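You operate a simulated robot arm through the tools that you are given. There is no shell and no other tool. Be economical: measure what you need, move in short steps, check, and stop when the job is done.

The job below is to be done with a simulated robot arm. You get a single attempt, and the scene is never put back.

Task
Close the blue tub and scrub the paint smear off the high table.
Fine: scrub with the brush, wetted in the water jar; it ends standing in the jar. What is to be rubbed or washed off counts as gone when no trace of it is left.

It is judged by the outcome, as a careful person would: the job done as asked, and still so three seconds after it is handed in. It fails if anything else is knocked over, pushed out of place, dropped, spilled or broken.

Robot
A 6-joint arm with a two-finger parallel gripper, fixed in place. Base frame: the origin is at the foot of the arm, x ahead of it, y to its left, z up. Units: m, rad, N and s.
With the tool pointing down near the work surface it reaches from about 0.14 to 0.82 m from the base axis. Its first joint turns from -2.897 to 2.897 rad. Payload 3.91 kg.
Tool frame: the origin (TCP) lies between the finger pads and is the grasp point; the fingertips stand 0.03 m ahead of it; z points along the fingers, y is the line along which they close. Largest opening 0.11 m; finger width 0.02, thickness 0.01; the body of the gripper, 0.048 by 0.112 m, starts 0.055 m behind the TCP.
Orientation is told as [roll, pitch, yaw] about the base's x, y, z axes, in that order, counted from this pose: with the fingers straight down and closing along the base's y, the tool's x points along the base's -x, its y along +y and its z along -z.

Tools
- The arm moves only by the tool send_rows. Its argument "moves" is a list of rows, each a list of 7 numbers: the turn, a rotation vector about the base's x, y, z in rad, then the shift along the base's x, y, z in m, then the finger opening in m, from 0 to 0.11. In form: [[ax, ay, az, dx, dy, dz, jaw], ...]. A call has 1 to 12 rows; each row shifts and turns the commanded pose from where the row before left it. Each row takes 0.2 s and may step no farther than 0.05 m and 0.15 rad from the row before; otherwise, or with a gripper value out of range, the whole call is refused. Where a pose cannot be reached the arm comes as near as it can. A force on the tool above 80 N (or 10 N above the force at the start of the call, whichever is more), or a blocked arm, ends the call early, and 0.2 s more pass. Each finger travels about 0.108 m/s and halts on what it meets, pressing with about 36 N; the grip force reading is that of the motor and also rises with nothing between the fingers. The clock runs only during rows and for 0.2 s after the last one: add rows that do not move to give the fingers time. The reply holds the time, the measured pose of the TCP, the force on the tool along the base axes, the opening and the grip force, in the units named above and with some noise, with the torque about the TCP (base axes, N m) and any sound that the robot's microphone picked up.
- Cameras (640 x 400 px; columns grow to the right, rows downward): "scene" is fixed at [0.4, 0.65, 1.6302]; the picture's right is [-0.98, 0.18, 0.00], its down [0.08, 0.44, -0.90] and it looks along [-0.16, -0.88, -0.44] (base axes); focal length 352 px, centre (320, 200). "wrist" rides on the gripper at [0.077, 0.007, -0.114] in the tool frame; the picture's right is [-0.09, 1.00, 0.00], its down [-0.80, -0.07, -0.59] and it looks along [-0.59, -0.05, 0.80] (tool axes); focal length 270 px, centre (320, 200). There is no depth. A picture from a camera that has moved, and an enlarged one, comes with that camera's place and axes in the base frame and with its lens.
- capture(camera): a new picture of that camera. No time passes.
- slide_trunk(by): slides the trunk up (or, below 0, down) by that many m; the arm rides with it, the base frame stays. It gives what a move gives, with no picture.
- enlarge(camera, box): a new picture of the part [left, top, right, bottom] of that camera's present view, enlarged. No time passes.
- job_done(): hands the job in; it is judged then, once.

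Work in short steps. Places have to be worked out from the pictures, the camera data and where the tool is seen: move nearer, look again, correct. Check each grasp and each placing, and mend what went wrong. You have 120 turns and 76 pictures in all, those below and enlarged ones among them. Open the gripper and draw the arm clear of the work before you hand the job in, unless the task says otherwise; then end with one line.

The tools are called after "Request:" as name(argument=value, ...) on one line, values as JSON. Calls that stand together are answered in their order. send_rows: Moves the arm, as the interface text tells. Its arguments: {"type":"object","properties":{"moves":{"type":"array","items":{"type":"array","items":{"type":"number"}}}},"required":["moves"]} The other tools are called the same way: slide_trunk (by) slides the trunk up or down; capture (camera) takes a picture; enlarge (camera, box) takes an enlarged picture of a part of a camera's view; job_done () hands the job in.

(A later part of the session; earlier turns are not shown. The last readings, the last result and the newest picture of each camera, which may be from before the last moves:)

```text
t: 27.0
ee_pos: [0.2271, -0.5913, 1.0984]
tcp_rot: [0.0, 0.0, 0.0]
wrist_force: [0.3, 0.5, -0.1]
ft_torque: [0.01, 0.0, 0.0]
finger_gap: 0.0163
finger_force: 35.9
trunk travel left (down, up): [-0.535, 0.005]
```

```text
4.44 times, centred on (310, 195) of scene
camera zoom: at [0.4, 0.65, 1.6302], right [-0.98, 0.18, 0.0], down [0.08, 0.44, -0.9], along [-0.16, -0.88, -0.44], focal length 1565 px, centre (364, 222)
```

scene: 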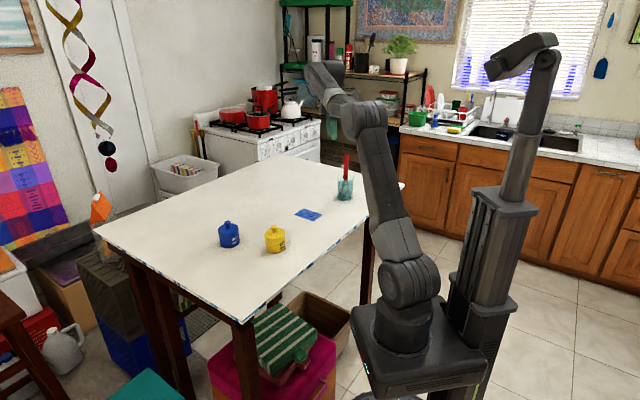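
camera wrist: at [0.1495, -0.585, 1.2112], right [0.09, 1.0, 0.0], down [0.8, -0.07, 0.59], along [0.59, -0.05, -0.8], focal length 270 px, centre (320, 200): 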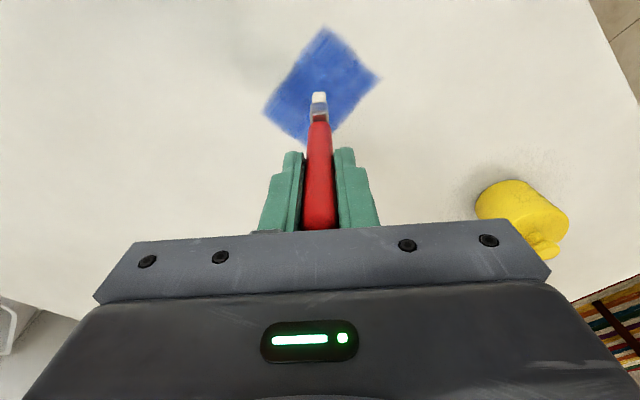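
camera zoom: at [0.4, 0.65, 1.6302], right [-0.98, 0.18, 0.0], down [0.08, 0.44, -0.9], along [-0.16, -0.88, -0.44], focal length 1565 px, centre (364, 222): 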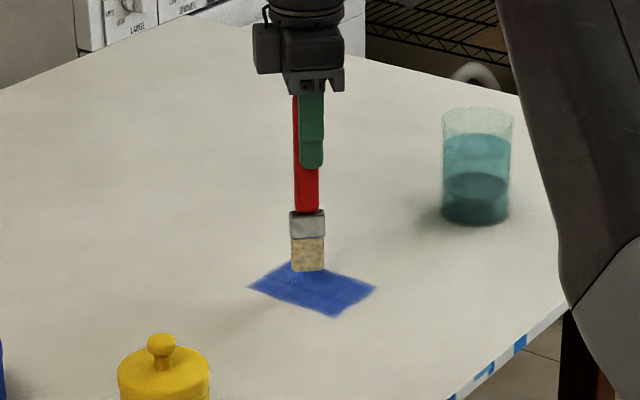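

The brush turned square in the grip: its broad side, about 3 cm, now lies along x, which suits strokes along y. I lower in small steps until it touches.

Request:
send_rows(moves=[[0, 0, 0, 0, 0, -0.012, 0.008], [0, 0, 0, 0, 0, -0.005, 0.008], [0, 0, 0, 0, 0, -0.004, 0.008], [0, 0, 0, 0, 0, 0, 0.008]])

Request:
enlarge(camera="scene", box=[270, 150, 350, 240])

```text
t: 28.0
ee_pos: [0.2269, -0.5933, 1.0792]
tcp_rot: [-0.001, 0.001, 0.0]
wrist_force: [-0.1, -0.2, -0.6]
ft_torque: [-0.03, 0.04, -0.01]
finger_gap: 0.0166
finger_force: 35.6
trunk travel left (down, up): [-0.535, 0.005]
```

```text
4.44 times, centred on (310, 195) of scene
camera zoom: at [0.4, 0.65, 1.6302], right [-0.98, 0.18, 0.0], down [0.08, 0.44, -0.9], along [-0.16, -0.88, -0.44], focal length 1565 px, centre (364, 222)
```

zoom: 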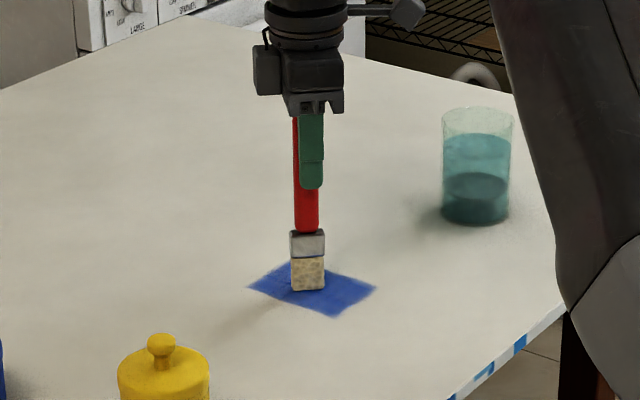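

Not yet touching. I keep going in 2–3 mm steps.

Request:
send_rows(moves=[[0, 0, 0, 0, 0, -0.003, 0.008], [0, 0, 0, 0, 0, -0.002, 0.008], [0, 0, 0, 0, 0, 0, 0.008]])

```text
t: 28.8
ee_pos: [0.2283, -0.591, 1.0763]
tcp_rot: [-0.006, -0.002, 0.0]
wrist_force: [-0.1, -1.7, 28.4]
ft_torque: [-0.17, 0.02, -0.03]
finger_gap: 0.0164
finger_force: 36.0
trunk travel left (down, up): [-0.535, 0.005]
```

Firm contact at TCP z about 1.076 with 28 N. I ease off 1.2 mm and try a short test stroke.

Request:
send_rows(moves=[[0, 0, 0, 0, 0, 0.0012, 0.008], [0, 0, 0, 0, -0.02, 0, 0.008], [0, 0, 0, 0, 0.02, 0, 0.008], [0, 0, 0, 0, 0.02, 0, 0.008], [0, 0, 0, 0, -0.02, 0, 0.008]])

Request:
capture(camera="wrist")

Request:
enlarge(camera="scene", box=[270, 150, 350, 240])

```text
t: 30.0
ee_pos: [0.2288, -0.5889, 1.0754]
tcp_rot: [-0.001, 0.0, 0.0]
wrist_force: [-0.2, 4.5, 20.1]
ft_torque: [0.7, -0.04, 0.04]
finger_gap: 0.0162
finger_force: 35.8
trunk travel left (down, up): [-0.535, 0.005]
```

```text
31 pictures are left
camera wrist: at [0.1511, -0.582, 1.1893], right [0.09, 1.0, 0.0], down [0.8, -0.07, 0.59], along [0.59, -0.05, -0.8], focal length 270 px, centre (320, 200)
```

wrist: 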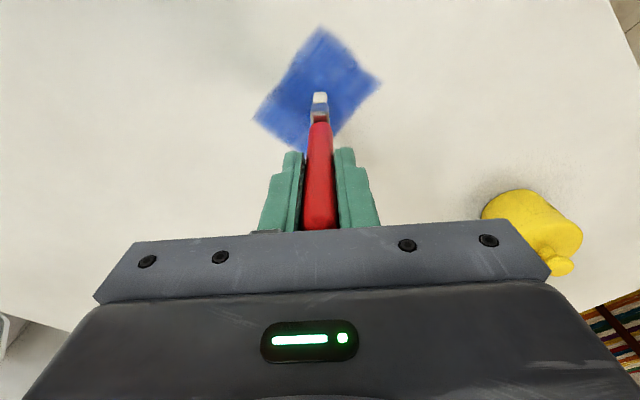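

```text
4.44 times, centred on (310, 195) of scene
camera zoom: at [0.4, 0.65, 1.6302], right [-0.98, 0.18, 0.0], down [0.08, 0.44, -0.9], along [-0.16, -0.88, -0.44], focal length 1565 px, centre (364, 222)
```

zoom: 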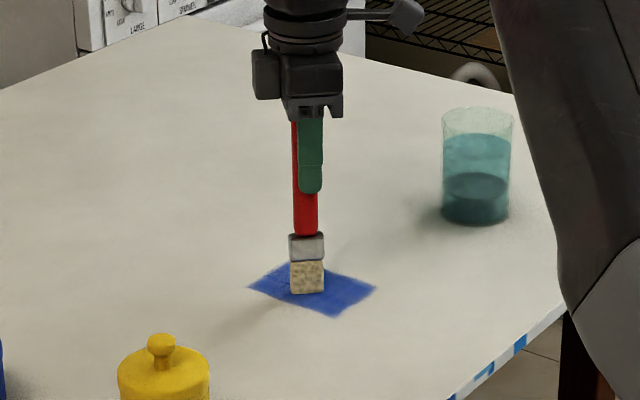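

No fading visible yet after two passes. I add several strokes on the same strip, to learn how quickly it goes.

Request:
send_rows(moves=[[0, 0, 0, 0, -0.03, 0, 0.008], [0, 0, 0, 0, 0.03, 0, 0.008], [0, 0, 0, 0, 0.03, 0, 0.008], [0, 0, 0, 0, -0.03, 0, 0.008], [0, 0, 0, 0, -0.03, 0, 0.008], [0, 0, 0, 0, 0.03, 0, 0.008], [0, 0, 0, 0, 0.03, 0, 0.008], [0, 0, 0, 0, -0.03, 0, 0.008], [0, 0, 0, 0, 0, 0.03, 0.008]])

Request:
capture(camera="wrist")

Request:
enlarge(camera="scene", box=[270, 150, 350, 240])

```text
t: 32.0
ee_pos: [0.229, -0.5919, 1.1058]
tcp_rot: [0.001, 0.0, 0.0]
wrist_force: [0.1, 0.0, -0.4]
ft_torque: [-0.06, 0.04, 0.0]
finger_gap: 0.0159
finger_force: 36.3
trunk travel left (down, up): [-0.535, 0.005]
```

```text
29 pictures are left
camera wrist: at [0.1513, -0.5843, 1.2198], right [0.09, 1.0, 0.0], down [0.8, -0.07, 0.59], along [0.59, -0.05, -0.8], focal length 270 px, centre (320, 200)
```

wrist: 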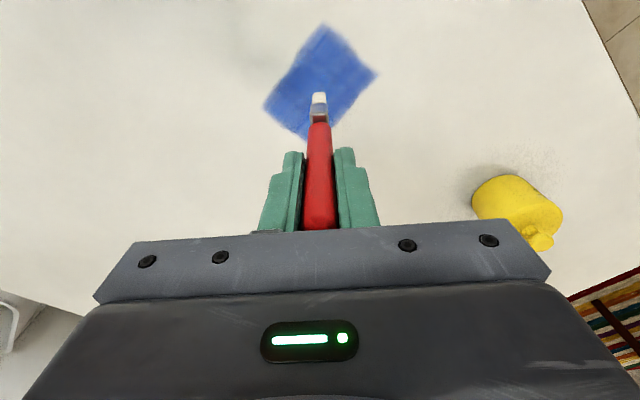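

```text
4.44 times, centred on (310, 195) of scene
camera zoom: at [0.4, 0.65, 1.6302], right [-0.98, 0.18, 0.0], down [0.08, 0.44, -0.9], along [-0.16, -0.88, -0.44], focal length 1565 px, centre (364, 222)
```

zoom: 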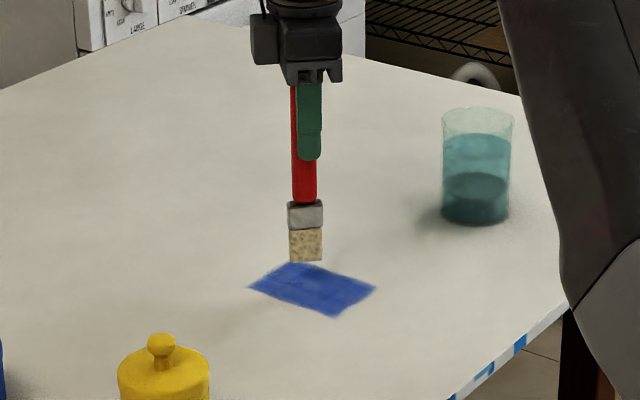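

I look closely for any fading in the scrubbed strip and at whether the bristles look wet.

Request:
enlarge(camera="scene", box=[295, 185, 335, 220])

```text
11.43 times, centred on (315, 202) of scene
camera zoom: at [0.4, 0.65, 1.6302], right [-0.98, 0.18, 0.0], down [0.08, 0.44, -0.9], along [-0.16, -0.88, -0.44], focal length 4025 px, centre (377, 171)
```

zoom: 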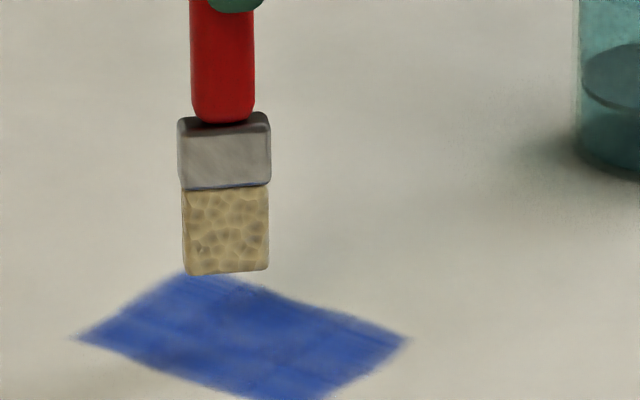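

The effect is unclear so far, so I make a full systematic pass in six overlapping columns of strokes along y, then compare.

Request:
send_rows(moves=[[0, 0, 0, -0.045, 0.01, 0, 0.008], [0, 0, 0, 0, 0, -0.03, 0.008], [0, 0, 0, 0, -0.038, 0, 0.008], [0, 0, 0, 0, 0.0375, 0, 0.008], [0, 0, 0, 0, 0.0375, 0, 0.008], [0, 0, 0, 0, -0.0375, 0, 0.008], [0, 0, 0, 0, -0.0375, 0, 0.008], [0, 0, 0, 0.02, -0.015, 0, 0.008], [0, 0, 0, 0, 0.0367, 0, 0.008], [0, 0, 0, 0, 0.0367, 0, 0.008], [0, 0, 0, 0, 0.0367, 0, 0.008]])

Request:
enlarge(camera="scene", box=[285, 180, 345, 230])

```text
t: 34.4
ee_pos: [0.2038, -0.5232, 1.076]
tcp_rot: [-0.003, 0.0, -0.001]
wrist_force: [0.6, -2.3, 28.7]
ft_torque: [-0.19, -0.04, -0.01]
finger_gap: 0.0163
finger_force: 35.6
trunk travel left (down, up): [-0.535, 0.005]
```

```text
8.00 times, centred on (315, 205) of scene
camera zoom: at [0.4, 0.65, 1.6302], right [-0.98, 0.18, 0.0], down [0.08, 0.44, -0.9], along [-0.16, -0.88, -0.44], focal length 2817 px, centre (360, 160)
```

zoom: 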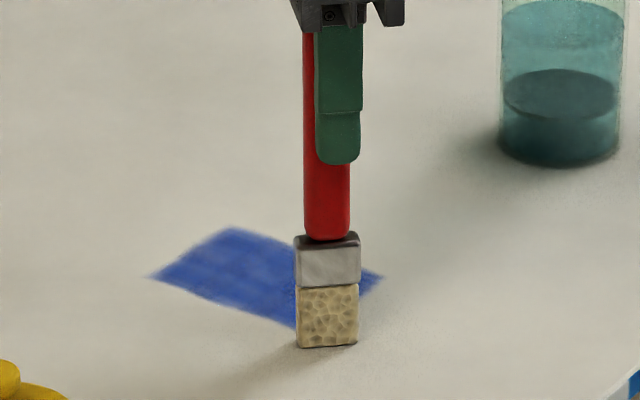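

Still blue where scrubbed. I finish the pass before deciding whether the brush needs wetting again.

Request:
send_rows(moves=[[0, 0, 0, 0, -0.0367, 0, 0.008], [0, 0, 0, 0, -0.0367, 0, 0.008], [0, 0, 0, 0, -0.0367, 0, 0.008], [0, 0, 0, 0.02, -0.02, 0, 0.008], [0, 0, 0, 0, 0.0443, 0, 0.008], [0, 0, 0, 0, 0.0443, 0, 0.008], [0, 0, 0, 0, 0.0443, 0, 0.008], [0, 0, 0, 0, -0.0443, 0, 0.008], [0, 0, 0, 0, -0.0443, 0, 0.008], [0, 0, 0, 0, -0.0443, 0, 0.008], [0, 0, 0, 0.02, -0.007, 0, 0.008]])

Request:
send_rows(moves=[[0, 0, 0, 0, 0.044, 0, 0.008], [0, 0, 0, 0, 0.044, 0, 0.008], [0, 0, 0, 0, 0.044, 0, 0.008], [0, 0, 0, 0, -0.044, 0, 0.008], [0, 0, 0, 0, -0.044, 0, 0.008], [0, 0, 0, 0, -0.044, 0, 0.008], [0, 0, 0, 0.02, 0.005, 0, 0.008], [0, 0, 0, 0, 0.0357, 0, 0.008], [0, 0, 0, 0, 0.0357, 0, 0.008], [0, 0, 0, 0, 0.0357, 0, 0.008]])

Request:
send_rows(moves=[[0, 0, 0, 0, -0.0357, 0, 0.008], [0, 0, 0, 0, -0.0357, 0, 0.008], [0, 0, 0, 0, -0.0357, 0, 0.008], [0, 0, 0, 0.02, 0.017, 0, 0.008], [0, 0, 0, 0, 0.035, 0, 0.008], [0, 0, 0, 0, 0.035, 0, 0.008], [0, 0, 0, 0, -0.035, 0, 0.008], [0, 0, 0, 0, -0.035, 0, 0.008], [0, 0, 0, 0, 0, 0.04, 0.008], [0, 0, 0, 0, 0, 0.04, 0.008]])

Request:
enlarge(camera="scene", box=[285, 180, 345, 230])

```text
t: 36.8
ee_pos: [0.243, -0.6651, 1.0749]
tcp_rot: [0.001, 0.0, -0.001]
wrist_force: [0.0, 0.5, 0.1]
ft_torque: [0.0, 0.04, -0.02]
finger_gap: 0.0165
finger_force: 36.1
trunk travel left (down, up): [-0.535, 0.005]
```

```text
t: 39.0
ee_pos: [0.2639, -0.5482, 1.0761]
tcp_rot: [-0.001, 0.0, 0.001]
wrist_force: [0.2, 1.0, -1.0]
ft_torque: [-0.04, 0.0, -0.02]
finger_gap: 0.0164
finger_force: 35.9
trunk travel left (down, up): [-0.535, 0.005]
```

```text
t: 41.2
ee_pos: [0.2823, -0.6408, 1.1542]
tcp_rot: [0.002, -0.001, -0.002]
wrist_force: [-0.3, 0.2, -0.1]
ft_torque: [0.0, 0.02, 0.0]
finger_gap: 0.0165
finger_force: 36.0
trunk travel left (down, up): [-0.535, 0.005]
```

```text
8.00 times, centred on (315, 205) of scene
camera zoom: at [0.4, 0.65, 1.6302], right [-0.98, 0.18, 0.0], down [0.08, 0.44, -0.9], along [-0.16, -0.88, -0.44], focal length 2817 px, centre (360, 160)
```

zoom: 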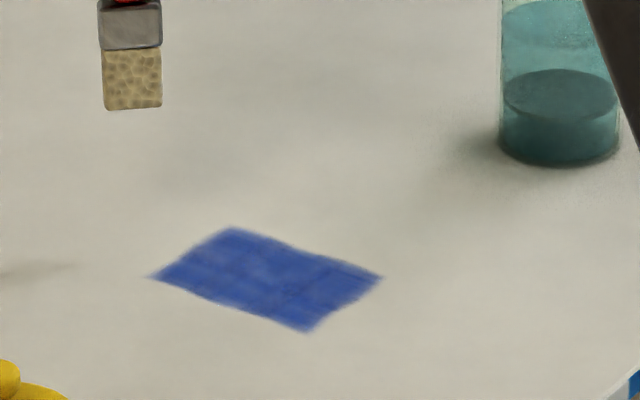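

No change, and the contact force later dropped to zero because the brush slid a few mm up in the grip. It seems the bristles were not really wet, so I go back over the jar, tip above the rim, and look before dipping.

Request:
send_rows(moves=[[0, 0, 0, 0, 0, 0.035, 0.008], [0, 0, 0, 0, 0, 0.03, 0.008], [0, 0, 0, -0.047, -0.016, 0, 0.008], [0, 0, 0, -0.047, -0.016, 0, 0.008], [0, 0, 0, -0.047, -0.016, 0, 0.008], [0, 0, 0, -0.047, -0.016, 0, 0.008], [0, 0, 0, -0.047, -0.016, 0, 0.008], [0, 0, 0, 0, 0, 0, 0.008]])

Request:
capture(camera="wrist")

Request:
enlarge(camera="scene", box=[310, 140, 380, 210])

```text
t: 43.0
ee_pos: [0.0506, -0.7203, 1.2193]
tcp_rot: [0.0, 0.0, 0.003]
wrist_force: [0.4, -0.7, -0.4]
ft_torque: [0.01, -0.03, 0.0]
finger_gap: 0.0166
finger_force: 36.0
trunk travel left (down, up): [-0.535, 0.005]
```

```text
24 pictures are left
camera wrist: at [-0.0278, -0.714, 1.3326], right [0.09, 1.0, 0.0], down [0.8, -0.07, 0.59], along [0.59, -0.05, -0.8], focal length 270 px, centre (320, 200)
```

wrist: 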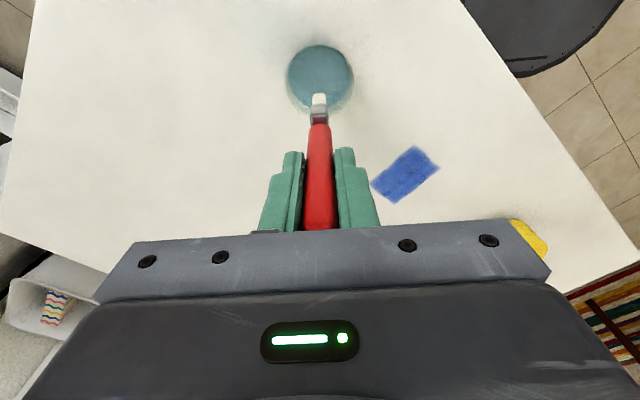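

```text
5.71 times, centred on (345, 175) of scene
camera zoom: at [0.4, 0.65, 1.6302], right [-0.98, 0.18, 0.0], down [0.08, 0.44, -0.9], along [-0.16, -0.88, -0.44], focal length 2012 px, centre (177, 343)
```

zoom: 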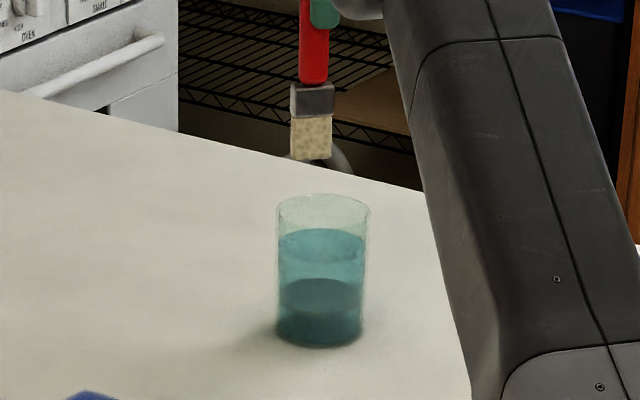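

The tip is about 5–10 mm toward +x of the jar's axis. I shift -6 mm and lower in steps, tip staying just above the jar floor, then dwell with a small swirl.

Request:
send_rows(moves=[[0, 0, 0, -0.006, 0, 0, 0.008], [0, 0, 0, 0, 0, -0.03, 0.008], [0, 0, 0, 0, 0, -0.025, 0.008], [0, 0, 0, 0, 0, 0, 0.008]])

Request:
enlarge(camera="scene", box=[310, 140, 380, 210])

Request:
enlarge(camera="wrist", box=[240, 40, 400, 200])

```text
t: 44.0
ee_pos: [0.0425, -0.7214, 1.1642]
tcp_rot: [-0.001, 0.0, 0.001]
wrist_force: [-0.2, -0.8, -0.3]
ft_torque: [0.02, 0.01, 0.02]
finger_gap: 0.0163
finger_force: 35.7
trunk travel left (down, up): [-0.535, 0.005]
```

```text
5.71 times, centred on (345, 175) of scene
camera zoom: at [0.4, 0.65, 1.6302], right [-0.98, 0.18, 0.0], down [0.08, 0.44, -0.9], along [-0.16, -0.88, -0.44], focal length 2012 px, centre (177, 343)
```

zoom: 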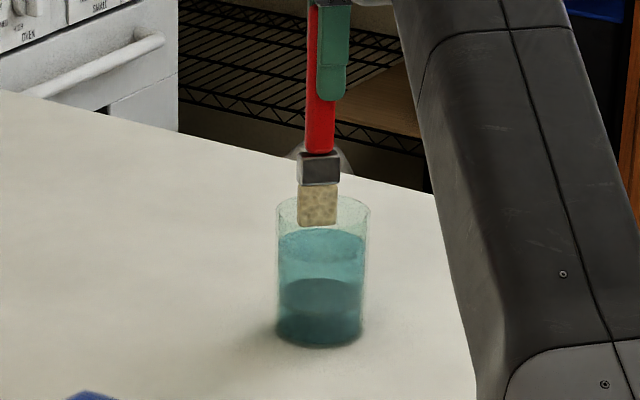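

```text
2.50 times, centred on (320, 120) of wrist
camera zoom: at [-0.0343, -0.7138, 1.2781], right [0.09, 1.0, 0.0], down [0.8, -0.07, 0.59], along [0.59, -0.05, -0.8], focal length 676 px, centre (320, 400)
```

zoom: 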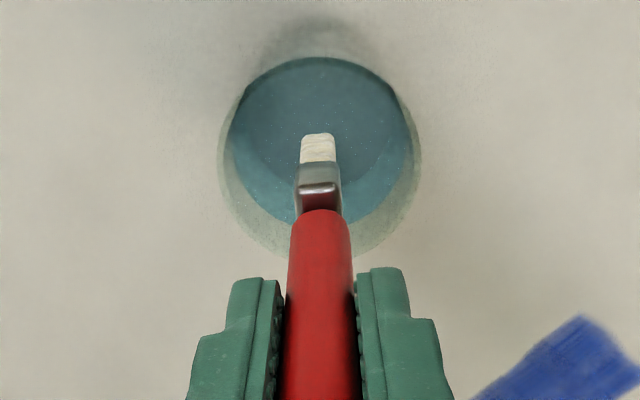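

The tip is inside the rim and centred. I lower 5.5 cm, swirl gently and dwell.

Request:
send_rows(moves=[[0, 0, 0, 0, 0, -0.025, 0.008], [0, 0, 0, 0, 0, -0.02, 0.008], [0, 0, 0, 0, 0, -0.008, 0.008], [0, 0, 0, 0.003, 0, 0, 0.008], [0, 0, 0, -0.006, 0, 0, 0.008], [0, 0, 0, 0.003, 0, 0, 0.008], [0, 0, 0, 0, 0, 0, 0.008], [0, 0, 0, 0, 0, 0, 0.008], [0, 0, 0, 0, 0, 0, 0.008], [0, 0, 0, 0, 0, 0, 0.008]])

Request:
enlarge(camera="scene", box=[310, 140, 380, 210])

```text
t: 46.2
ee_pos: [0.0417, -0.7197, 1.1127]
tcp_rot: [-0.001, 0.0, 0.001]
wrist_force: [0.2, -0.1, 0.1]
ft_torque: [0.0, -0.02, -0.02]
finger_gap: 0.0165
finger_force: 36.6
trunk travel left (down, up): [-0.535, 0.005]
```

```text
5.71 times, centred on (345, 175) of scene
camera zoom: at [0.4, 0.65, 1.6302], right [-0.98, 0.18, 0.0], down [0.08, 0.44, -0.9], along [-0.16, -0.88, -0.44], focal length 2012 px, centre (177, 343)
```

zoom: 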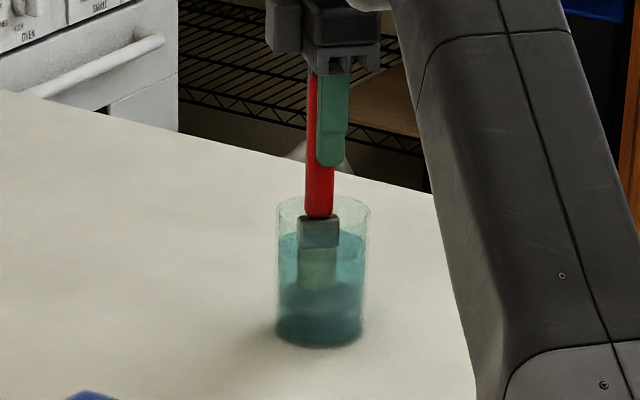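

The bristles are well under water. I lift out, carry the brush back to the middle of the smear, and lower it close to the table.

Request:
send_rows(moves=[[0, 0, 0, 0, 0, 0.037, 0.008], [0, 0, 0, 0, 0, 0.035, 0.008], [0, 0, 0, 0, 0, 0.035, 0.008], [0, 0, 0, 0.039, 0.026, 0, 0.008], [0, 0, 0, 0.038, 0.026, 0, 0.008], [0, 0, 0, 0.038, 0.026, 0, 0.008], [0, 0, 0, 0.038, 0.025, 0, 0.008], [0, 0, 0, 0.038, 0.025, -0.02, 0.008], [0, 0, 0, 0, 0, -0.045, 0.008], [0, 0, 0, 0, 0, -0.045, 0.008], [0, 0, 0, 0, 0, -0.03, 0.008], [0, 0, 0, 0, 0, 0, 0.008]])

Request:
enlarge(camera="scene", box=[285, 170, 345, 230])

```text
t: 48.8
ee_pos: [0.2333, -0.5902, 1.0772]
tcp_rot: [0.001, 0.001, 0.001]
wrist_force: [-0.1, 0.5, -0.2]
ft_torque: [0.02, 0.0, -0.02]
finger_gap: 0.0163
finger_force: 36.1
trunk travel left (down, up): [-0.535, 0.005]
```

```text
6.67 times, centred on (315, 200) of scene
camera zoom: at [0.4, 0.65, 1.6302], right [-0.98, 0.18, 0.0], down [0.08, 0.44, -0.9], along [-0.16, -0.88, -0.44], focal length 2348 px, centre (353, 200)
```

zoom: 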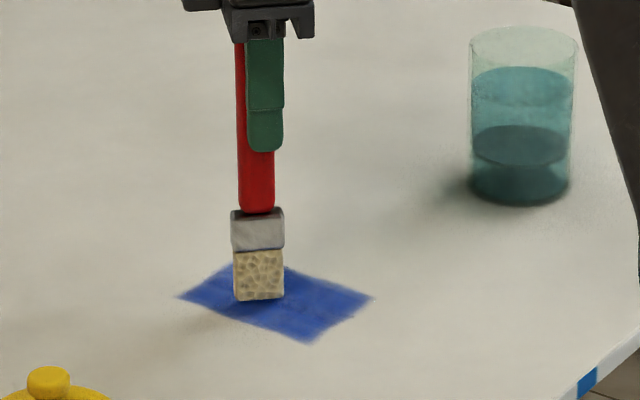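

I lower gently to find contact.

Request:
send_rows(moves=[[0, 0, 0, 0, 0, -0.002, 0.008], [0, 0, 0, 0, 0, -0.001, 0.008], [0, 0, 0, 0, 0, 0, 0.008]])

```text
t: 49.6
ee_pos: [0.2326, -0.5911, 1.0752]
tcp_rot: [-0.001, 0.0, 0.0]
wrist_force: [0.5, 0.7, -0.2]
ft_torque: [0.0, 0.03, 0.02]
finger_gap: 0.0167
finger_force: 35.5
trunk travel left (down, up): [-0.535, 0.005]
```

Request:
send_rows(moves=[[0, 0, 0, 0, 0, -0.001, 0.008], [0, 0, 0, 0, 0, -0.001, 0.008], [0, 0, 0, 0, 0, 0, 0.008]])

```text
t: 50.4
ee_pos: [0.2336, -0.5929, 1.0748]
tcp_rot: [-0.001, 0.0, 0.0]
wrist_force: [1.3, 0.4, 3.4]
ft_torque: [0.06, -0.1, 0.01]
finger_gap: 0.0163
finger_force: 35.9
trunk travel left (down, up): [-0.535, 0.005]
```

Contact just begins at 3.4 N. I press half a millimetre more and make a few strokes here.

Request:
send_rows(moves=[[0, 0, 0, 0, 0, -0.0005, 0.008], [0, 0, 0, 0, -0.025, 0, 0.008], [0, 0, 0, 0, 0.025, 0, 0.008], [0, 0, 0, 0, 0.025, 0, 0.008], [0, 0, 0, 0, -0.025, 0, 0.008], [0, 0, 0, 0, -0.025, 0, 0.008], [0, 0, 0, 0, 0.025, 0, 0.008], [0, 0, 0, 0, 0.025, 0, 0.008], [0, 0, 0, 0, 0.025, 0, 0.008]])

Request:
enlarge(camera="scene", box=[285, 170, 345, 230])

```text
t: 52.4
ee_pos: [0.2346, -0.5407, 1.0745]
tcp_rot: [-0.001, 0.001, 0.0]
wrist_force: [-0.2, 0.5, 13.6]
ft_torque: [0.21, -0.08, 0.0]
finger_gap: 0.0165
finger_force: 35.8
trunk travel left (down, up): [-0.535, 0.005]
```

```text
6.67 times, centred on (315, 200) of scene
camera zoom: at [0.4, 0.65, 1.6302], right [-0.98, 0.18, 0.0], down [0.08, 0.44, -0.9], along [-0.16, -0.88, -0.44], focal length 2348 px, centre (353, 200)
```

zoom: 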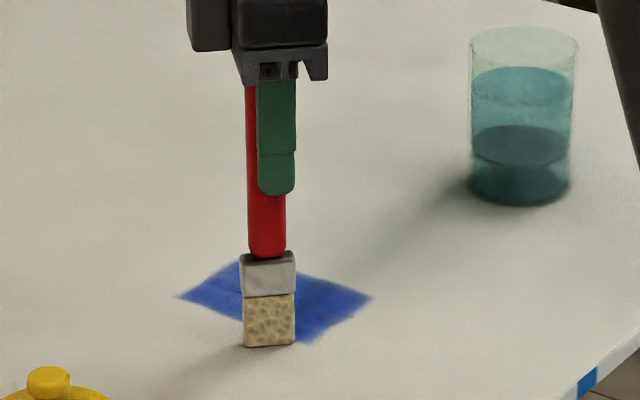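

I can't see the result behind the brush yet. I carry on with a full pass at about 13 N, watching the contact force.

Request:
send_rows(moves=[[0, 0, 0, 0.01, 0, 0, 0.008], [0, 0, 0, 0, -0.04, 0, 0.008], [0, 0, 0, 0, -0.04, 0, 0.008], [0, 0, 0, 0, -0.04, 0, 0.008], [0, 0, 0, 0.02, 0.004, 0, 0.008], [0, 0, 0, 0, 0.0357, 0, 0.008], [0, 0, 0, 0, 0.0357, 0, 0.008], [0, 0, 0, 0, 0.0357, 0, 0.008], [0, 0, 0, 0, -0.0357, 0, 0.008], [0, 0, 0, 0, -0.0357, 0, 0.008], [0, 0, 0, 0, -0.0357, 0, 0.008]])

Request:
enlarge(camera="scene", box=[285, 170, 345, 230])

```text
t: 54.8
ee_pos: [0.2632, -0.6574, 1.0759]
tcp_rot: [-0.005, -0.001, -0.001]
wrist_force: [0.3, 1.3, 16.9]
ft_torque: [0.23, -0.11, 0.01]
finger_gap: 0.0162
finger_force: 35.8
trunk travel left (down, up): [-0.535, 0.005]
```

```text
6.67 times, centred on (315, 200) of scene
camera zoom: at [0.4, 0.65, 1.6302], right [-0.98, 0.18, 0.0], down [0.08, 0.44, -0.9], along [-0.16, -0.88, -0.44], focal length 2348 px, centre (353, 200)
```

zoom: 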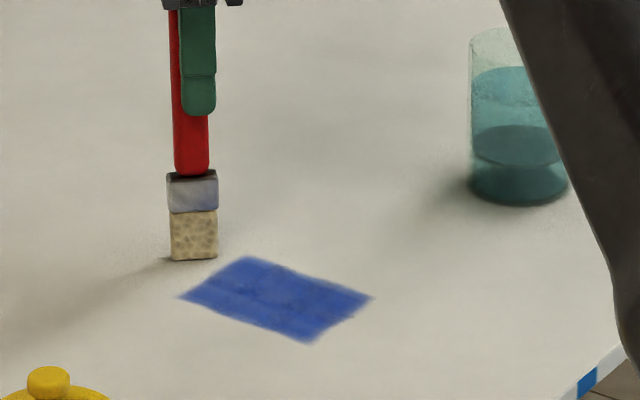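

The middle looks slightly paler now, so it may fade gradually. I finish the remaining columns of this pass.

Request:
send_rows(moves=[[0, 0, 0, 0.02, 0.017, 0, 0.008], [0, 0, 0, 0, 0.035, 0, 0.008], [0, 0, 0, 0, 0.035, 0, 0.008], [0, 0, 0, 0, -0.035, 0, 0.008], [0, 0, 0, 0, -0.035, 0, 0.008], [0, 0, 0, -0.04, -0.02, 0, 0.008], [0, 0, 0, 0, 0.0435, 0, 0.008], [0, 0, 0, 0, 0.0435, 0, 0.008], [0, 0, 0, 0, 0.0435, 0, 0.008], [0, 0, 0, -0.02, 0, 0, 0.008], [0, 0, 0, 0, -0.0435, 0, 0.008], [0, 0, 0, 0, -0.0435, 0, 0.008]])

Request:
send_rows(moves=[[0, 0, 0, 0, -0.04, -0.0003, 0.008], [0, 0, 0, 0, 0.0445, 0, 0.008], [0, 0, 0, 0, 0.0445, 0, 0.008], [0, 0, 0, 0, 0.0445, 0, 0.008], [0, 0, 0, -0.02, 0, 0, 0.008], [0, 0, 0, 0, -0.0367, 0, 0.008], [0, 0, 0, 0, -0.0367, 0, 0.008], [0, 0, 0, 0, -0.0367, 0, 0.008], [0, 0, 0, 0, 0.0367, 0, 0.008], [0, 0, 0, 0, 0.0367, 0, 0.008], [0, 0, 0, 0, 0.0367, 0, 0.008]])

Request:
send_rows(moves=[[0, 0, 0, -0.02, -0.02, 0, 0.008], [0, 0, 0, 0, -0.0375, 0, 0.008], [0, 0, 0, 0, -0.0375, 0, 0.008], [0, 0, 0, 0, 0.0375, 0, 0.008], [0, 0, 0, 0, 0.0375, 0, 0.008], [0, 0, 0, 0, -0.0375, 0, 0.008], [0, 0, 0, 0, -0.0375, 0, 0.008]])

Request:
enlarge(camera="scene", box=[285, 170, 345, 230])

```text
t: 57.4
ee_pos: [0.2235, -0.6168, 1.0747]
tcp_rot: [-0.005, 0.0, 0.001]
wrist_force: [-0.1, 0.9, 12.7]
ft_torque: [0.08, -0.02, 0.03]
finger_gap: 0.0164
finger_force: 36.3
trunk travel left (down, up): [-0.535, 0.005]
```

```text
t: 59.8
ee_pos: [0.2063, -0.5226, 1.0741]
tcp_rot: [0.003, 0.001, 0.0]
wrist_force: [0.3, 3.7, 13.3]
ft_torque: [0.48, -0.03, 0.0]
finger_gap: 0.0165
finger_force: 36.5
trunk travel left (down, up): [-0.535, 0.005]
```

```text
t: 61.4
ee_pos: [0.1839, -0.6208, 1.0727]
tcp_rot: [0.0, 0.0, 0.0]
wrist_force: [0.0, -1.5, 2.4]
ft_torque: [-0.13, -0.05, 0.02]
finger_gap: 0.0162
finger_force: 35.9
trunk travel left (down, up): [-0.535, 0.005]
```

```text
6.67 times, centred on (315, 200) of scene
camera zoom: at [0.4, 0.65, 1.6302], right [-0.98, 0.18, 0.0], down [0.08, 0.44, -0.9], along [-0.16, -0.88, -0.44], focal length 2348 px, centre (353, 200)
```

zoom: 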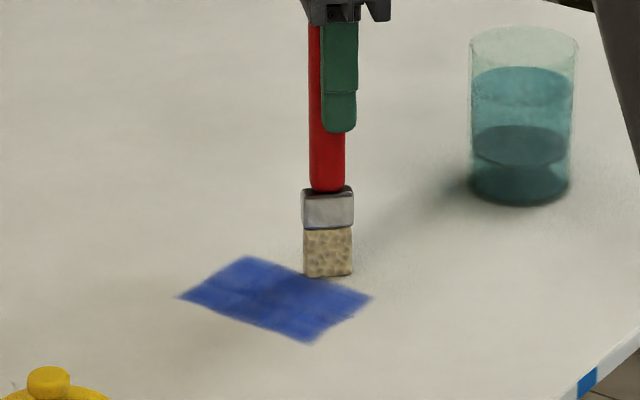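

Hardly any change, though contact was kept. I test one spot, the right corner, with slower, firmer short strokes to see what works.

Request:
send_rows(moves=[[0, 0, 0, 0, 0.037, 0, 0.008], [0, 0, 0, 0, 0, -0.001, 0.008], [0, 0, 0, 0, 0.01, 0, 0.008], [0, 0, 0, 0, -0.01, 0, 0.008], [0, 0, 0, 0, -0.01, 0, 0.008], [0, 0, 0, 0, 0.01, 0, 0.008], [0, 0, 0, 0, 0.01, 0, 0.008], [0, 0, 0, 0, -0.01, 0, 0.008], [0, 0, 0, 0, -0.01, 0, 0.008], [0, 0, 0, 0, 0.01, 0, 0.008], [0, 0, 0, 0, 0.01, 0, 0.008], [0, 0, 0, 0, -0.01, 0, 0.008]])

Request:
send_rows(moves=[[0, 0, 0, 0.01, 0, 0, 0.008], [0, 0, 0, -0.01, 0, 0, 0.008], [0, 0, 0, -0.01, 0, 0, 0.008], [0, 0, 0, 0.01, 0, 0, 0.008], [0, 0, 0, 0.01, 0, 0, 0.008], [0, 0, 0, -0.01, 0, 0, 0.008], [0, 0, 0, 0, -0.03, 0, 0.008], [0, 0, 0, 0, -0.03, 0, 0.008], [0, 0, 0, 0, 0, 0.05, 0.008]])

Request:
enlarge(camera="scene", box=[285, 170, 345, 230])

```text
t: 64.0
ee_pos: [0.1835, -0.5799, 1.0731]
tcp_rot: [0.002, 0.0, -0.001]
wrist_force: [0.1, 6.5, 17.1]
ft_torque: [0.84, -0.04, 0.01]
finger_gap: 0.0163
finger_force: 36.4
trunk travel left (down, up): [-0.535, 0.005]
```

```text
t: 66.0
ee_pos: [0.1843, -0.6419, 1.1237]
tcp_rot: [0.0, 0.0, -0.001]
wrist_force: [0.0, -0.3, 0.0]
ft_torque: [-0.02, -0.01, -0.03]
finger_gap: 0.0163
finger_force: 36.5
trunk travel left (down, up): [-0.535, 0.005]
```

```text
6.67 times, centred on (315, 200) of scene
camera zoom: at [0.4, 0.65, 1.6302], right [-0.98, 0.18, 0.0], down [0.08, 0.44, -0.9], along [-0.16, -0.88, -0.44], focal length 2348 px, centre (353, 200)
```

zoom: 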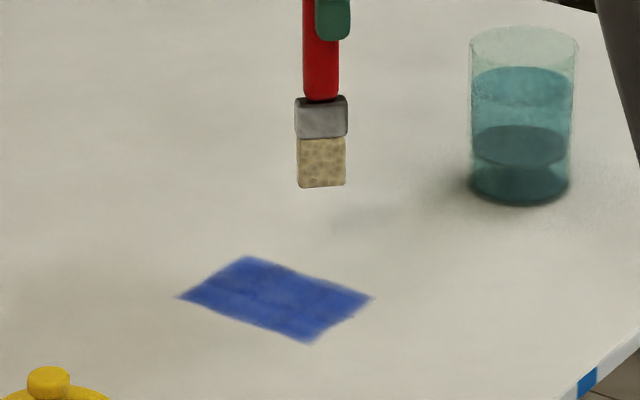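

To judge fading I take a tight reference picture of the patch's lower-left part, including some bare table.

Request:
enlarge(camera="scene", box=[300, 205, 324, 221])

```text
16.00 times, centred on (312, 213) of scene
camera zoom: at [0.4, 0.65, 1.6302], right [-0.98, 0.18, 0.0], down [0.08, 0.44, -0.9], along [-0.16, -0.88, -0.44], focal length 5634 px, centre (448, -8)
```

zoom: 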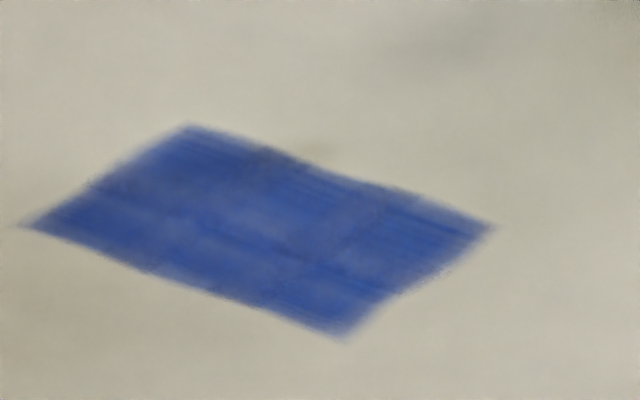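

I now scrub the middle harder, with many strokes at about 20–25 N, and compare with this reference.

Request:
send_rows(moves=[[0, 0, 0, 0.025, 0.025, 0, 0.008], [0, 0, 0, 0.024, 0.025, 0, 0.008], [0, 0, 0, 0, 0, -0.049, 0.008], [0, 0, 0, 0, 0, -0.002, 0.008], [0, 0, 0, 0, 0.025, 0, 0.008], [0, 0, 0, 0, -0.025, 0, 0.008], [0, 0, 0, 0, -0.025, 0, 0.008], [0, 0, 0, 0, 0.025, 0, 0.008], [0, 0, 0, 0, 0.025, 0, 0.008], [0, 0, 0, 0, -0.025, 0, 0.008], [0, 0, 0, 0, -0.025, 0, 0.008], [0, 0, 0, 0, 0.025, 0, 0.008]])

Request:
send_rows(moves=[[0, 0, 0, 0, 0.025, -0.0005, 0.008], [0, 0, 0, 0, -0.025, 0, 0.008], [0, 0, 0, 0, -0.025, 0, 0.008], [0, 0, 0, 0, 0.025, 0, 0.008], [0, 0, 0, 0, 0.025, 0, 0.008], [0, 0, 0, 0, -0.025, 0, 0.008], [0, 0, 0, 0, -0.025, 0, 0.008], [0, 0, 0, 0, 0.025, 0, 0.008], [0, 0, 0, 0, 0.025, 0, 0.008], [0, 0, 0, 0, -0.025, 0, 0.008], [0, 0, 0, 0, -0.025, 0, 0.008]])

Request:
send_rows(moves=[[0, 0, 0, 0, -0.04, 0, 0.008], [0, 0, 0, 0, -0.02, 0.04, 0.008], [0, 0, 0, 0, -0.02, 0.04, 0.008], [0, 0, 0, -0.03, -0.02, 0.03, 0.008]])

Request:
enlarge(camera="scene", box=[300, 205, 324, 221])

```text
t: 68.6
ee_pos: [0.2304, -0.5934, 1.0716]
tcp_rot: [0.001, 0.002, -0.001]
wrist_force: [0.0, 4.9, 12.0]
ft_torque: [0.59, 0.09, 0.03]
finger_gap: 0.0164
finger_force: 35.8
trunk travel left (down, up): [-0.535, 0.005]
```

```text
t: 71.0
ee_pos: [0.2313, -0.6149, 1.0709]
tcp_rot: [-0.003, -0.001, 0.0]
wrist_force: [0.5, 3.5, 14.4]
ft_torque: [0.41, -0.02, 0.04]
finger_gap: 0.0164
finger_force: 35.8
trunk travel left (down, up): [-0.535, 0.005]
```

```text
t: 72.0
ee_pos: [0.2027, -0.7169, 1.1805]
tcp_rot: [0.001, 0.001, -0.002]
wrist_force: [0.2, -1.3, 0.0]
ft_torque: [0.05, 0.0, -0.01]
finger_gap: 0.0162
finger_force: 35.8
trunk travel left (down, up): [-0.535, 0.005]
```

```text
16.00 times, centred on (312, 213) of scene
camera zoom: at [0.4, 0.65, 1.6302], right [-0.98, 0.18, 0.0], down [0.08, 0.44, -0.9], along [-0.16, -0.88, -0.44], focal length 5634 px, centre (448, -8)
```

zoom: 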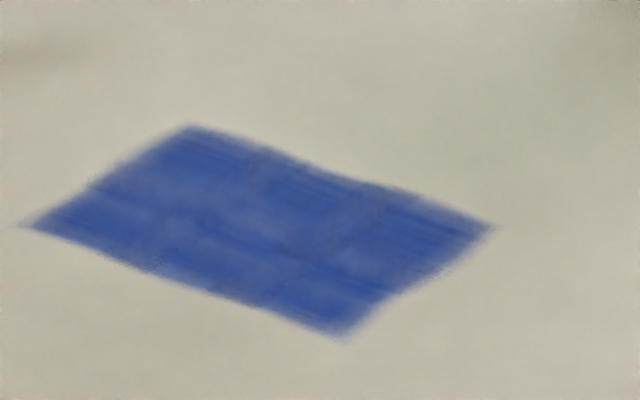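

Practically no change, so the brush does not act wet. I go back to the jar and this time dip to the floor, watching the depth.

Request:
send_rows(moves=[[0, 0, 0, -0.035, 0.015, 0.02, 0.008], [0, 0, 0, -0.035, 0.01, 0.02, 0.008], [0, 0, 0, -0.03, -0.01, 0, 0.008], [0, 0, 0, -0.03, -0.01, 0, 0.008], [0, 0, 0, -0.03, -0.008, 0, 0.008], [0, 0, 0, 0, 0, -0.035, 0.008], [0, 0, 0, 0, 0, -0.02, 0.008], [0, 0, 0, 0, 0, 0, 0.008]])

Request:
enlarge(camera="scene", box=[310, 140, 380, 210])

```text
t: 73.8
ee_pos: [0.043, -0.7195, 1.1664]
tcp_rot: [0.0, 0.0, 0.0]
wrist_force: [-0.5, 0.8, 0.2]
ft_torque: [-0.01, 0.01, 0.0]
finger_gap: 0.0163
finger_force: 35.7
trunk travel left (down, up): [-0.535, 0.005]
```

```text
5.71 times, centred on (345, 175) of scene
camera zoom: at [0.4, 0.65, 1.6302], right [-0.98, 0.18, 0.0], down [0.08, 0.44, -0.9], along [-0.16, -0.88, -0.44], focal length 2012 px, centre (177, 343)
```

zoom: 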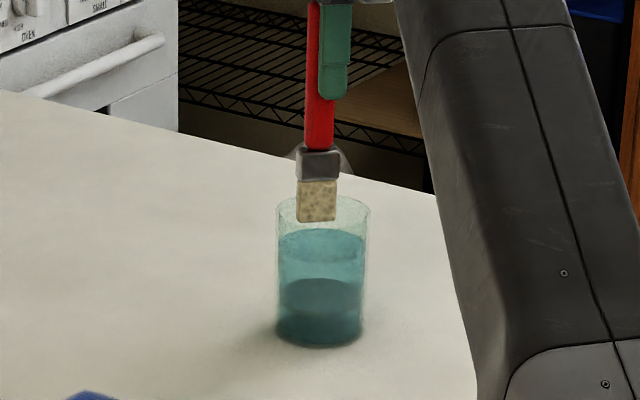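

Inside the rim again. I lower, then step down slowly until the floor is felt.

Request:
send_rows(moves=[[0, 0, 0, 0, 0, -0.03, 0.008], [0, 0, 0, 0, 0, -0.03, 0.008], [0, 0, 0, 0, 0, -0.006, 0.008], [0, 0, 0, 0, 0, 0, 0.008]])

Request:
send_rows(moves=[[0, 0, 0, 0, 0, -0.004, 0.008], [0, 0, 0, 0, 0, 0, 0.008]])

Request:
send_rows(moves=[[0, 0, 0, 0, 0, -0.003, 0.008], [0, 0, 0, 0, 0, 0, 0.008]])

```text
t: 74.8
ee_pos: [0.0422, -0.7205, 1.1025]
tcp_rot: [-0.007, 0.0, 0.0]
wrist_force: [0.4, -2.3, 16.3]
ft_torque: [-0.19, -0.2, 0.01]
finger_gap: 0.0163
finger_force: 36.3
trunk travel left (down, up): [-0.535, 0.005]
```

```text
t: 75.4
ee_pos: [0.0418, -0.7188, 1.0983]
tcp_rot: [-0.005, 0.001, 0.001]
wrist_force: [0.3, -5.8, 27.7]
ft_torque: [-0.62, -0.07, -0.01]
finger_gap: 0.0166
finger_force: 36.5
trunk travel left (down, up): [-0.535, 0.005]
```

```text
t: 76.0
ee_pos: [0.0424, -0.7188, 1.0946]
tcp_rot: [-0.001, 0.0, -0.001]
wrist_force: [-0.7, -4.1, 26.8]
ft_torque: [-0.52, 0.04, -0.04]
finger_gap: 0.0164
finger_force: 36.2
trunk travel left (down, up): [-0.535, 0.005]
```

The jar floor is felt at about z 0.97, so the sponge is fully under water there. I raise it a little, swirl and dwell two seconds, then go quickly to the smear.

Request:
send_rows(moves=[[0, 0, 0, 0, 0, 0.004, 0.008], [0, 0, 0, 0.004, 0, 0, 0.008], [0, 0, 0, -0.008, 0, 0, 0.008], [0, 0, 0, 0.004, 0.004, 0, 0.008], [0, 0, 0, 0, -0.008, 0, 0.008], [0, 0, 0, 0, 0.004, 0, 0.008], [0, 0, 0, 0, 0, 0, 0.008], [0, 0, 0, 0, 0, 0, 0.008], [0, 0, 0, 0, 0, 0, 0.008], [0, 0, 0, 0, 0, 0, 0.008], [0, 0, 0, 0, 0, 0, 0.008]])

Request:
send_rows(moves=[[0, 0, 0, 0, 0, 0.05, 0.008], [0, 0, 0, 0, 0, 0.05, 0.008], [0, 0, 0, 0, 0, 0.01, 0.008], [0, 0, 0, 0.038, 0.0255, 0, 0.008], [0, 0, 0, 0.038, 0.0255, 0, 0.008], [0, 0, 0, 0.038, 0.0255, 0, 0.008], [0, 0, 0, 0.038, 0.0255, 0, 0.008], [0, 0, 0, 0.038, 0.0255, 0, 0.008], [0, 0, 0, 0, 0, -0.05, 0.008], [0, 0, 0, 0, 0, -0.05, 0.008], [0, 0, 0, 0, 0, -0.039, 0.008]])

```text
t: 78.4
ee_pos: [0.0419, -0.72, 1.0969]
tcp_rot: [0.001, 0.0, -0.001]
wrist_force: [-0.8, -0.4, -0.3]
ft_torque: [0.03, 0.02, 0.0]
finger_gap: 0.0166
finger_force: 35.8
trunk travel left (down, up): [-0.535, 0.005]
```

```text
t: 80.8
ee_pos: [0.2332, -0.5917, 1.0665]
tcp_rot: [-0.001, 0.0, 0.001]
wrist_force: [-0.2, 0.2, -0.6]
ft_torque: [0.0, 0.0, -0.02]
finger_gap: 0.0164
finger_force: 36.2
trunk travel left (down, up): [-0.535, 0.005]
```

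No contact yet. I lower while stroking, in 1 mm steps.

Request:
send_rows(moves=[[0, 0, 0, 0, 0.02, -0.001, 0.008], [0, 0, 0, 0, -0.02, -0.001, 0.008], [0, 0, 0, 0, -0.02, -0.001, 0.008], [0, 0, 0, 0, 0.02, -0.0005, 0.008]])

```text
t: 81.8
ee_pos: [0.2327, -0.5919, 1.0646]
tcp_rot: [-0.001, 0.0, -0.001]
wrist_force: [0.4, -0.7, -0.7]
ft_torque: [-0.04, -0.02, 0.01]
finger_gap: 0.0164
finger_force: 36.1
trunk travel left (down, up): [-0.535, 0.005]
```

Request:
send_rows(moves=[[0, 0, 0, 0, 0.02, -0.001, 0.008], [0, 0, 0, 0, -0.02, -0.001, 0.008], [0, 0, 0, 0, -0.02, -0.0005, 0.008], [0, 0, 0, 0, 0.02, 0, 0.008]])

```text
t: 82.8
ee_pos: [0.232, -0.5922, 1.0636]
tcp_rot: [-0.003, 0.0, 0.0]
wrist_force: [-0.8, 1.4, 15.5]
ft_torque: [0.09, 0.07, 0.01]
finger_gap: 0.0165
finger_force: 35.9
trunk travel left (down, up): [-0.535, 0.005]
```

Contact at 15 N. I ease slightly to about 8 N, stroke the middle column full length, then move clear and look.

Request:
send_rows(moves=[[0, 0, 0, 0, 0.03, 0.0004, 0.008], [0, 0, 0, 0, 0.03, 0, 0.008], [0, 0, 0, 0, -0.03, 0, 0.008], [0, 0, 0, 0, -0.03, 0, 0.008], [0, 0, 0, 0, -0.03, 0, 0.008], [0, 0, 0, 0, -0.03, 0, 0.008], [0, 0, 0, 0, 0.03, 0, 0.008], [0, 0, 0, 0, 0.03, 0, 0.008], [0, 0, 0, 0, 0.03, 0, 0.008], [0, 0, 0, 0, -0.03, 0, 0.008], [0, 0, 0, 0, -0.03, 0, 0.008], [0, 0, 0, 0, -0.03, 0, 0.008]])

Request:
enlarge(camera="scene", box=[285, 170, 345, 230])

```text
t: 85.4
ee_pos: [0.2333, -0.6523, 1.0641]
tcp_rot: [-0.002, -0.001, 0.0]
wrist_force: [-0.1, 3.2, 14.2]
ft_torque: [0.33, -0.03, 0.01]
finger_gap: 0.0162
finger_force: 35.9
trunk travel left (down, up): [-0.535, 0.005]
```

```text
6.67 times, centred on (315, 200) of scene
camera zoom: at [0.4, 0.65, 1.6302], right [-0.98, 0.18, 0.0], down [0.08, 0.44, -0.9], along [-0.16, -0.88, -0.44], focal length 2348 px, centre (353, 200)
```

zoom: 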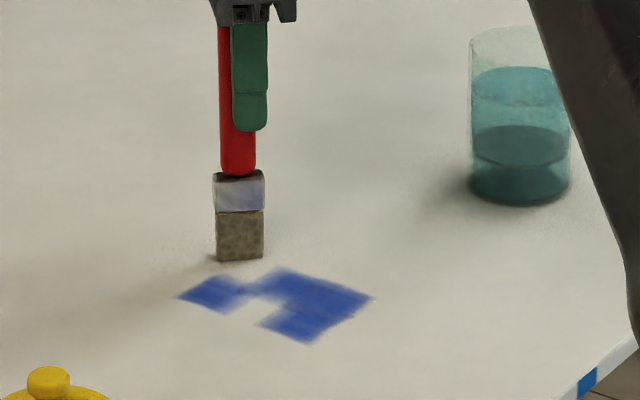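

Now it works: the sponge looks dark and wet, and the paint comes off along the stroke. I scrub all the columns while it is wet.

Request:
send_rows(moves=[[0, 0, 0, 0.011, 0, 0, 0.008], [0, 0, 0, 0, 0.044, 0, 0.008], [0, 0, 0, 0, 0.044, 0, 0.008], [0, 0, 0, 0, 0.044, 0, 0.008], [0, 0, 0, 0, -0.044, 0, 0.008], [0, 0, 0, 0, -0.044, 0, 0.008], [0, 0, 0, 0, -0.044, 0, 0.008], [0, 0, 0, 0.02, -0.005, 0, 0.008], [0, 0, 0, 0, 0.0357, 0, 0.008], [0, 0, 0, 0, 0.0357, 0, 0.008], [0, 0, 0, 0, 0.0357, 0, 0.008]])

Request:
send_rows(moves=[[0, 0, 0, 0, -0.0357, 0, 0.008], [0, 0, 0, 0, -0.0357, 0, 0.008], [0, 0, 0, 0, -0.0357, 0, 0.008], [0, 0, 0, 0.02, 0.017, 0, 0.008], [0, 0, 0, 0, 0.035, 0, 0.008], [0, 0, 0, 0, 0.035, 0, 0.008], [0, 0, 0, 0, -0.035, 0, 0.008], [0, 0, 0, 0, -0.035, 0, 0.008], [0, 0, 0, -0.03, -0.02, 0, 0.008], [0, 0, 0, 0, 0.0433, 0, 0.008], [0, 0, 0, 0, 0.0433, 0, 0.008], [0, 0, 0, 0, 0.0433, 0, 0.008]])

Request:
send_rows(moves=[[0, 0, 0, -0.03, 0, 0, 0.008], [0, 0, 0, 0, -0.043, 0, 0.008], [0, 0, 0, 0, -0.043, 0, 0.008], [0, 0, 0, 0, -0.043, 0, 0.008], [0, 0, 0, 0, 0.0447, 0, 0.008], [0, 0, 0, 0, 0.0447, 0, 0.008], [0, 0, 0, 0, 0.0447, 0, 0.008], [0, 0, 0, -0.02, 0, 0, 0.008], [0, 0, 0, 0, -0.0367, 0, 0.008], [0, 0, 0, 0, -0.0367, 0, 0.008], [0, 0, 0, 0, -0.0367, 0, 0.008]])

Request:
send_rows(moves=[[0, 0, 0, 0, 0.0367, 0, 0.008], [0, 0, 0, 0, 0.0367, 0, 0.008], [0, 0, 0, 0, 0.0367, 0, 0.008], [0, 0, 0, -0.02, -0.02, 0, 0.008], [0, 0, 0, 0, -0.0375, 0, 0.008], [0, 0, 0, 0, -0.0375, 0, 0.008], [0, 0, 0, 0, 0.0375, 0, 0.008], [0, 0, 0, 0, 0.0375, 0, 0.008], [0, 0, 0, 0, -0.0375, 0, 0.008], [0, 0, 0, 0, -0.0375, 0, 0.008]])

Request:
enlarge(camera="scene", box=[285, 170, 345, 230])

```text
t: 87.8
ee_pos: [0.2626, -0.5509, 1.0628]
tcp_rot: [0.001, -0.001, 0.0]
wrist_force: [-0.3, 3.5, 13.0]
ft_torque: [0.4, 0.01, 0.02]
finger_gap: 0.0162
finger_force: 36.5
trunk travel left (down, up): [-0.535, 0.005]
```

```text
t: 90.4
ee_pos: [0.2558, -0.5299, 1.0636]
tcp_rot: [0.001, 0.0, 0.0]
wrist_force: [0.9, 2.1, 6.3]
ft_torque: [0.31, 0.04, 0.0]
finger_gap: 0.0162
finger_force: 36.6
trunk travel left (down, up): [-0.535, 0.005]
```

```text
t: 92.8
ee_pos: [0.2022, -0.6364, 1.0626]
tcp_rot: [0.001, 0.0, 0.001]
wrist_force: [0.6, -0.8, 0.0]
ft_torque: [-0.01, 0.0, 0.01]
finger_gap: 0.0164
finger_force: 36.1
trunk travel left (down, up): [-0.535, 0.005]
```

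```text
t: 95.0
ee_pos: [0.1847, -0.6195, 1.0634]
tcp_rot: [-0.002, 0.0, 0.0]
wrist_force: [-0.6, 2.4, 14.0]
ft_torque: [0.29, -0.04, 0.04]
finger_gap: 0.0165
finger_force: 36.0
trunk travel left (down, up): [-0.535, 0.005]
```

```text
6.67 times, centred on (315, 200) of scene
camera zoom: at [0.4, 0.65, 1.6302], right [-0.98, 0.18, 0.0], down [0.08, 0.44, -0.9], along [-0.16, -0.88, -0.44], focal length 2348 px, centre (353, 200)
```

zoom: 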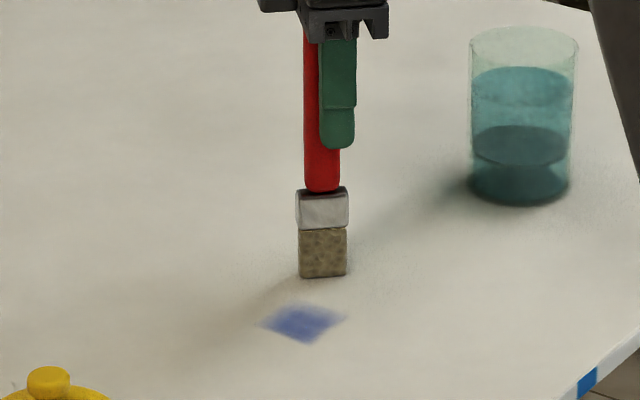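

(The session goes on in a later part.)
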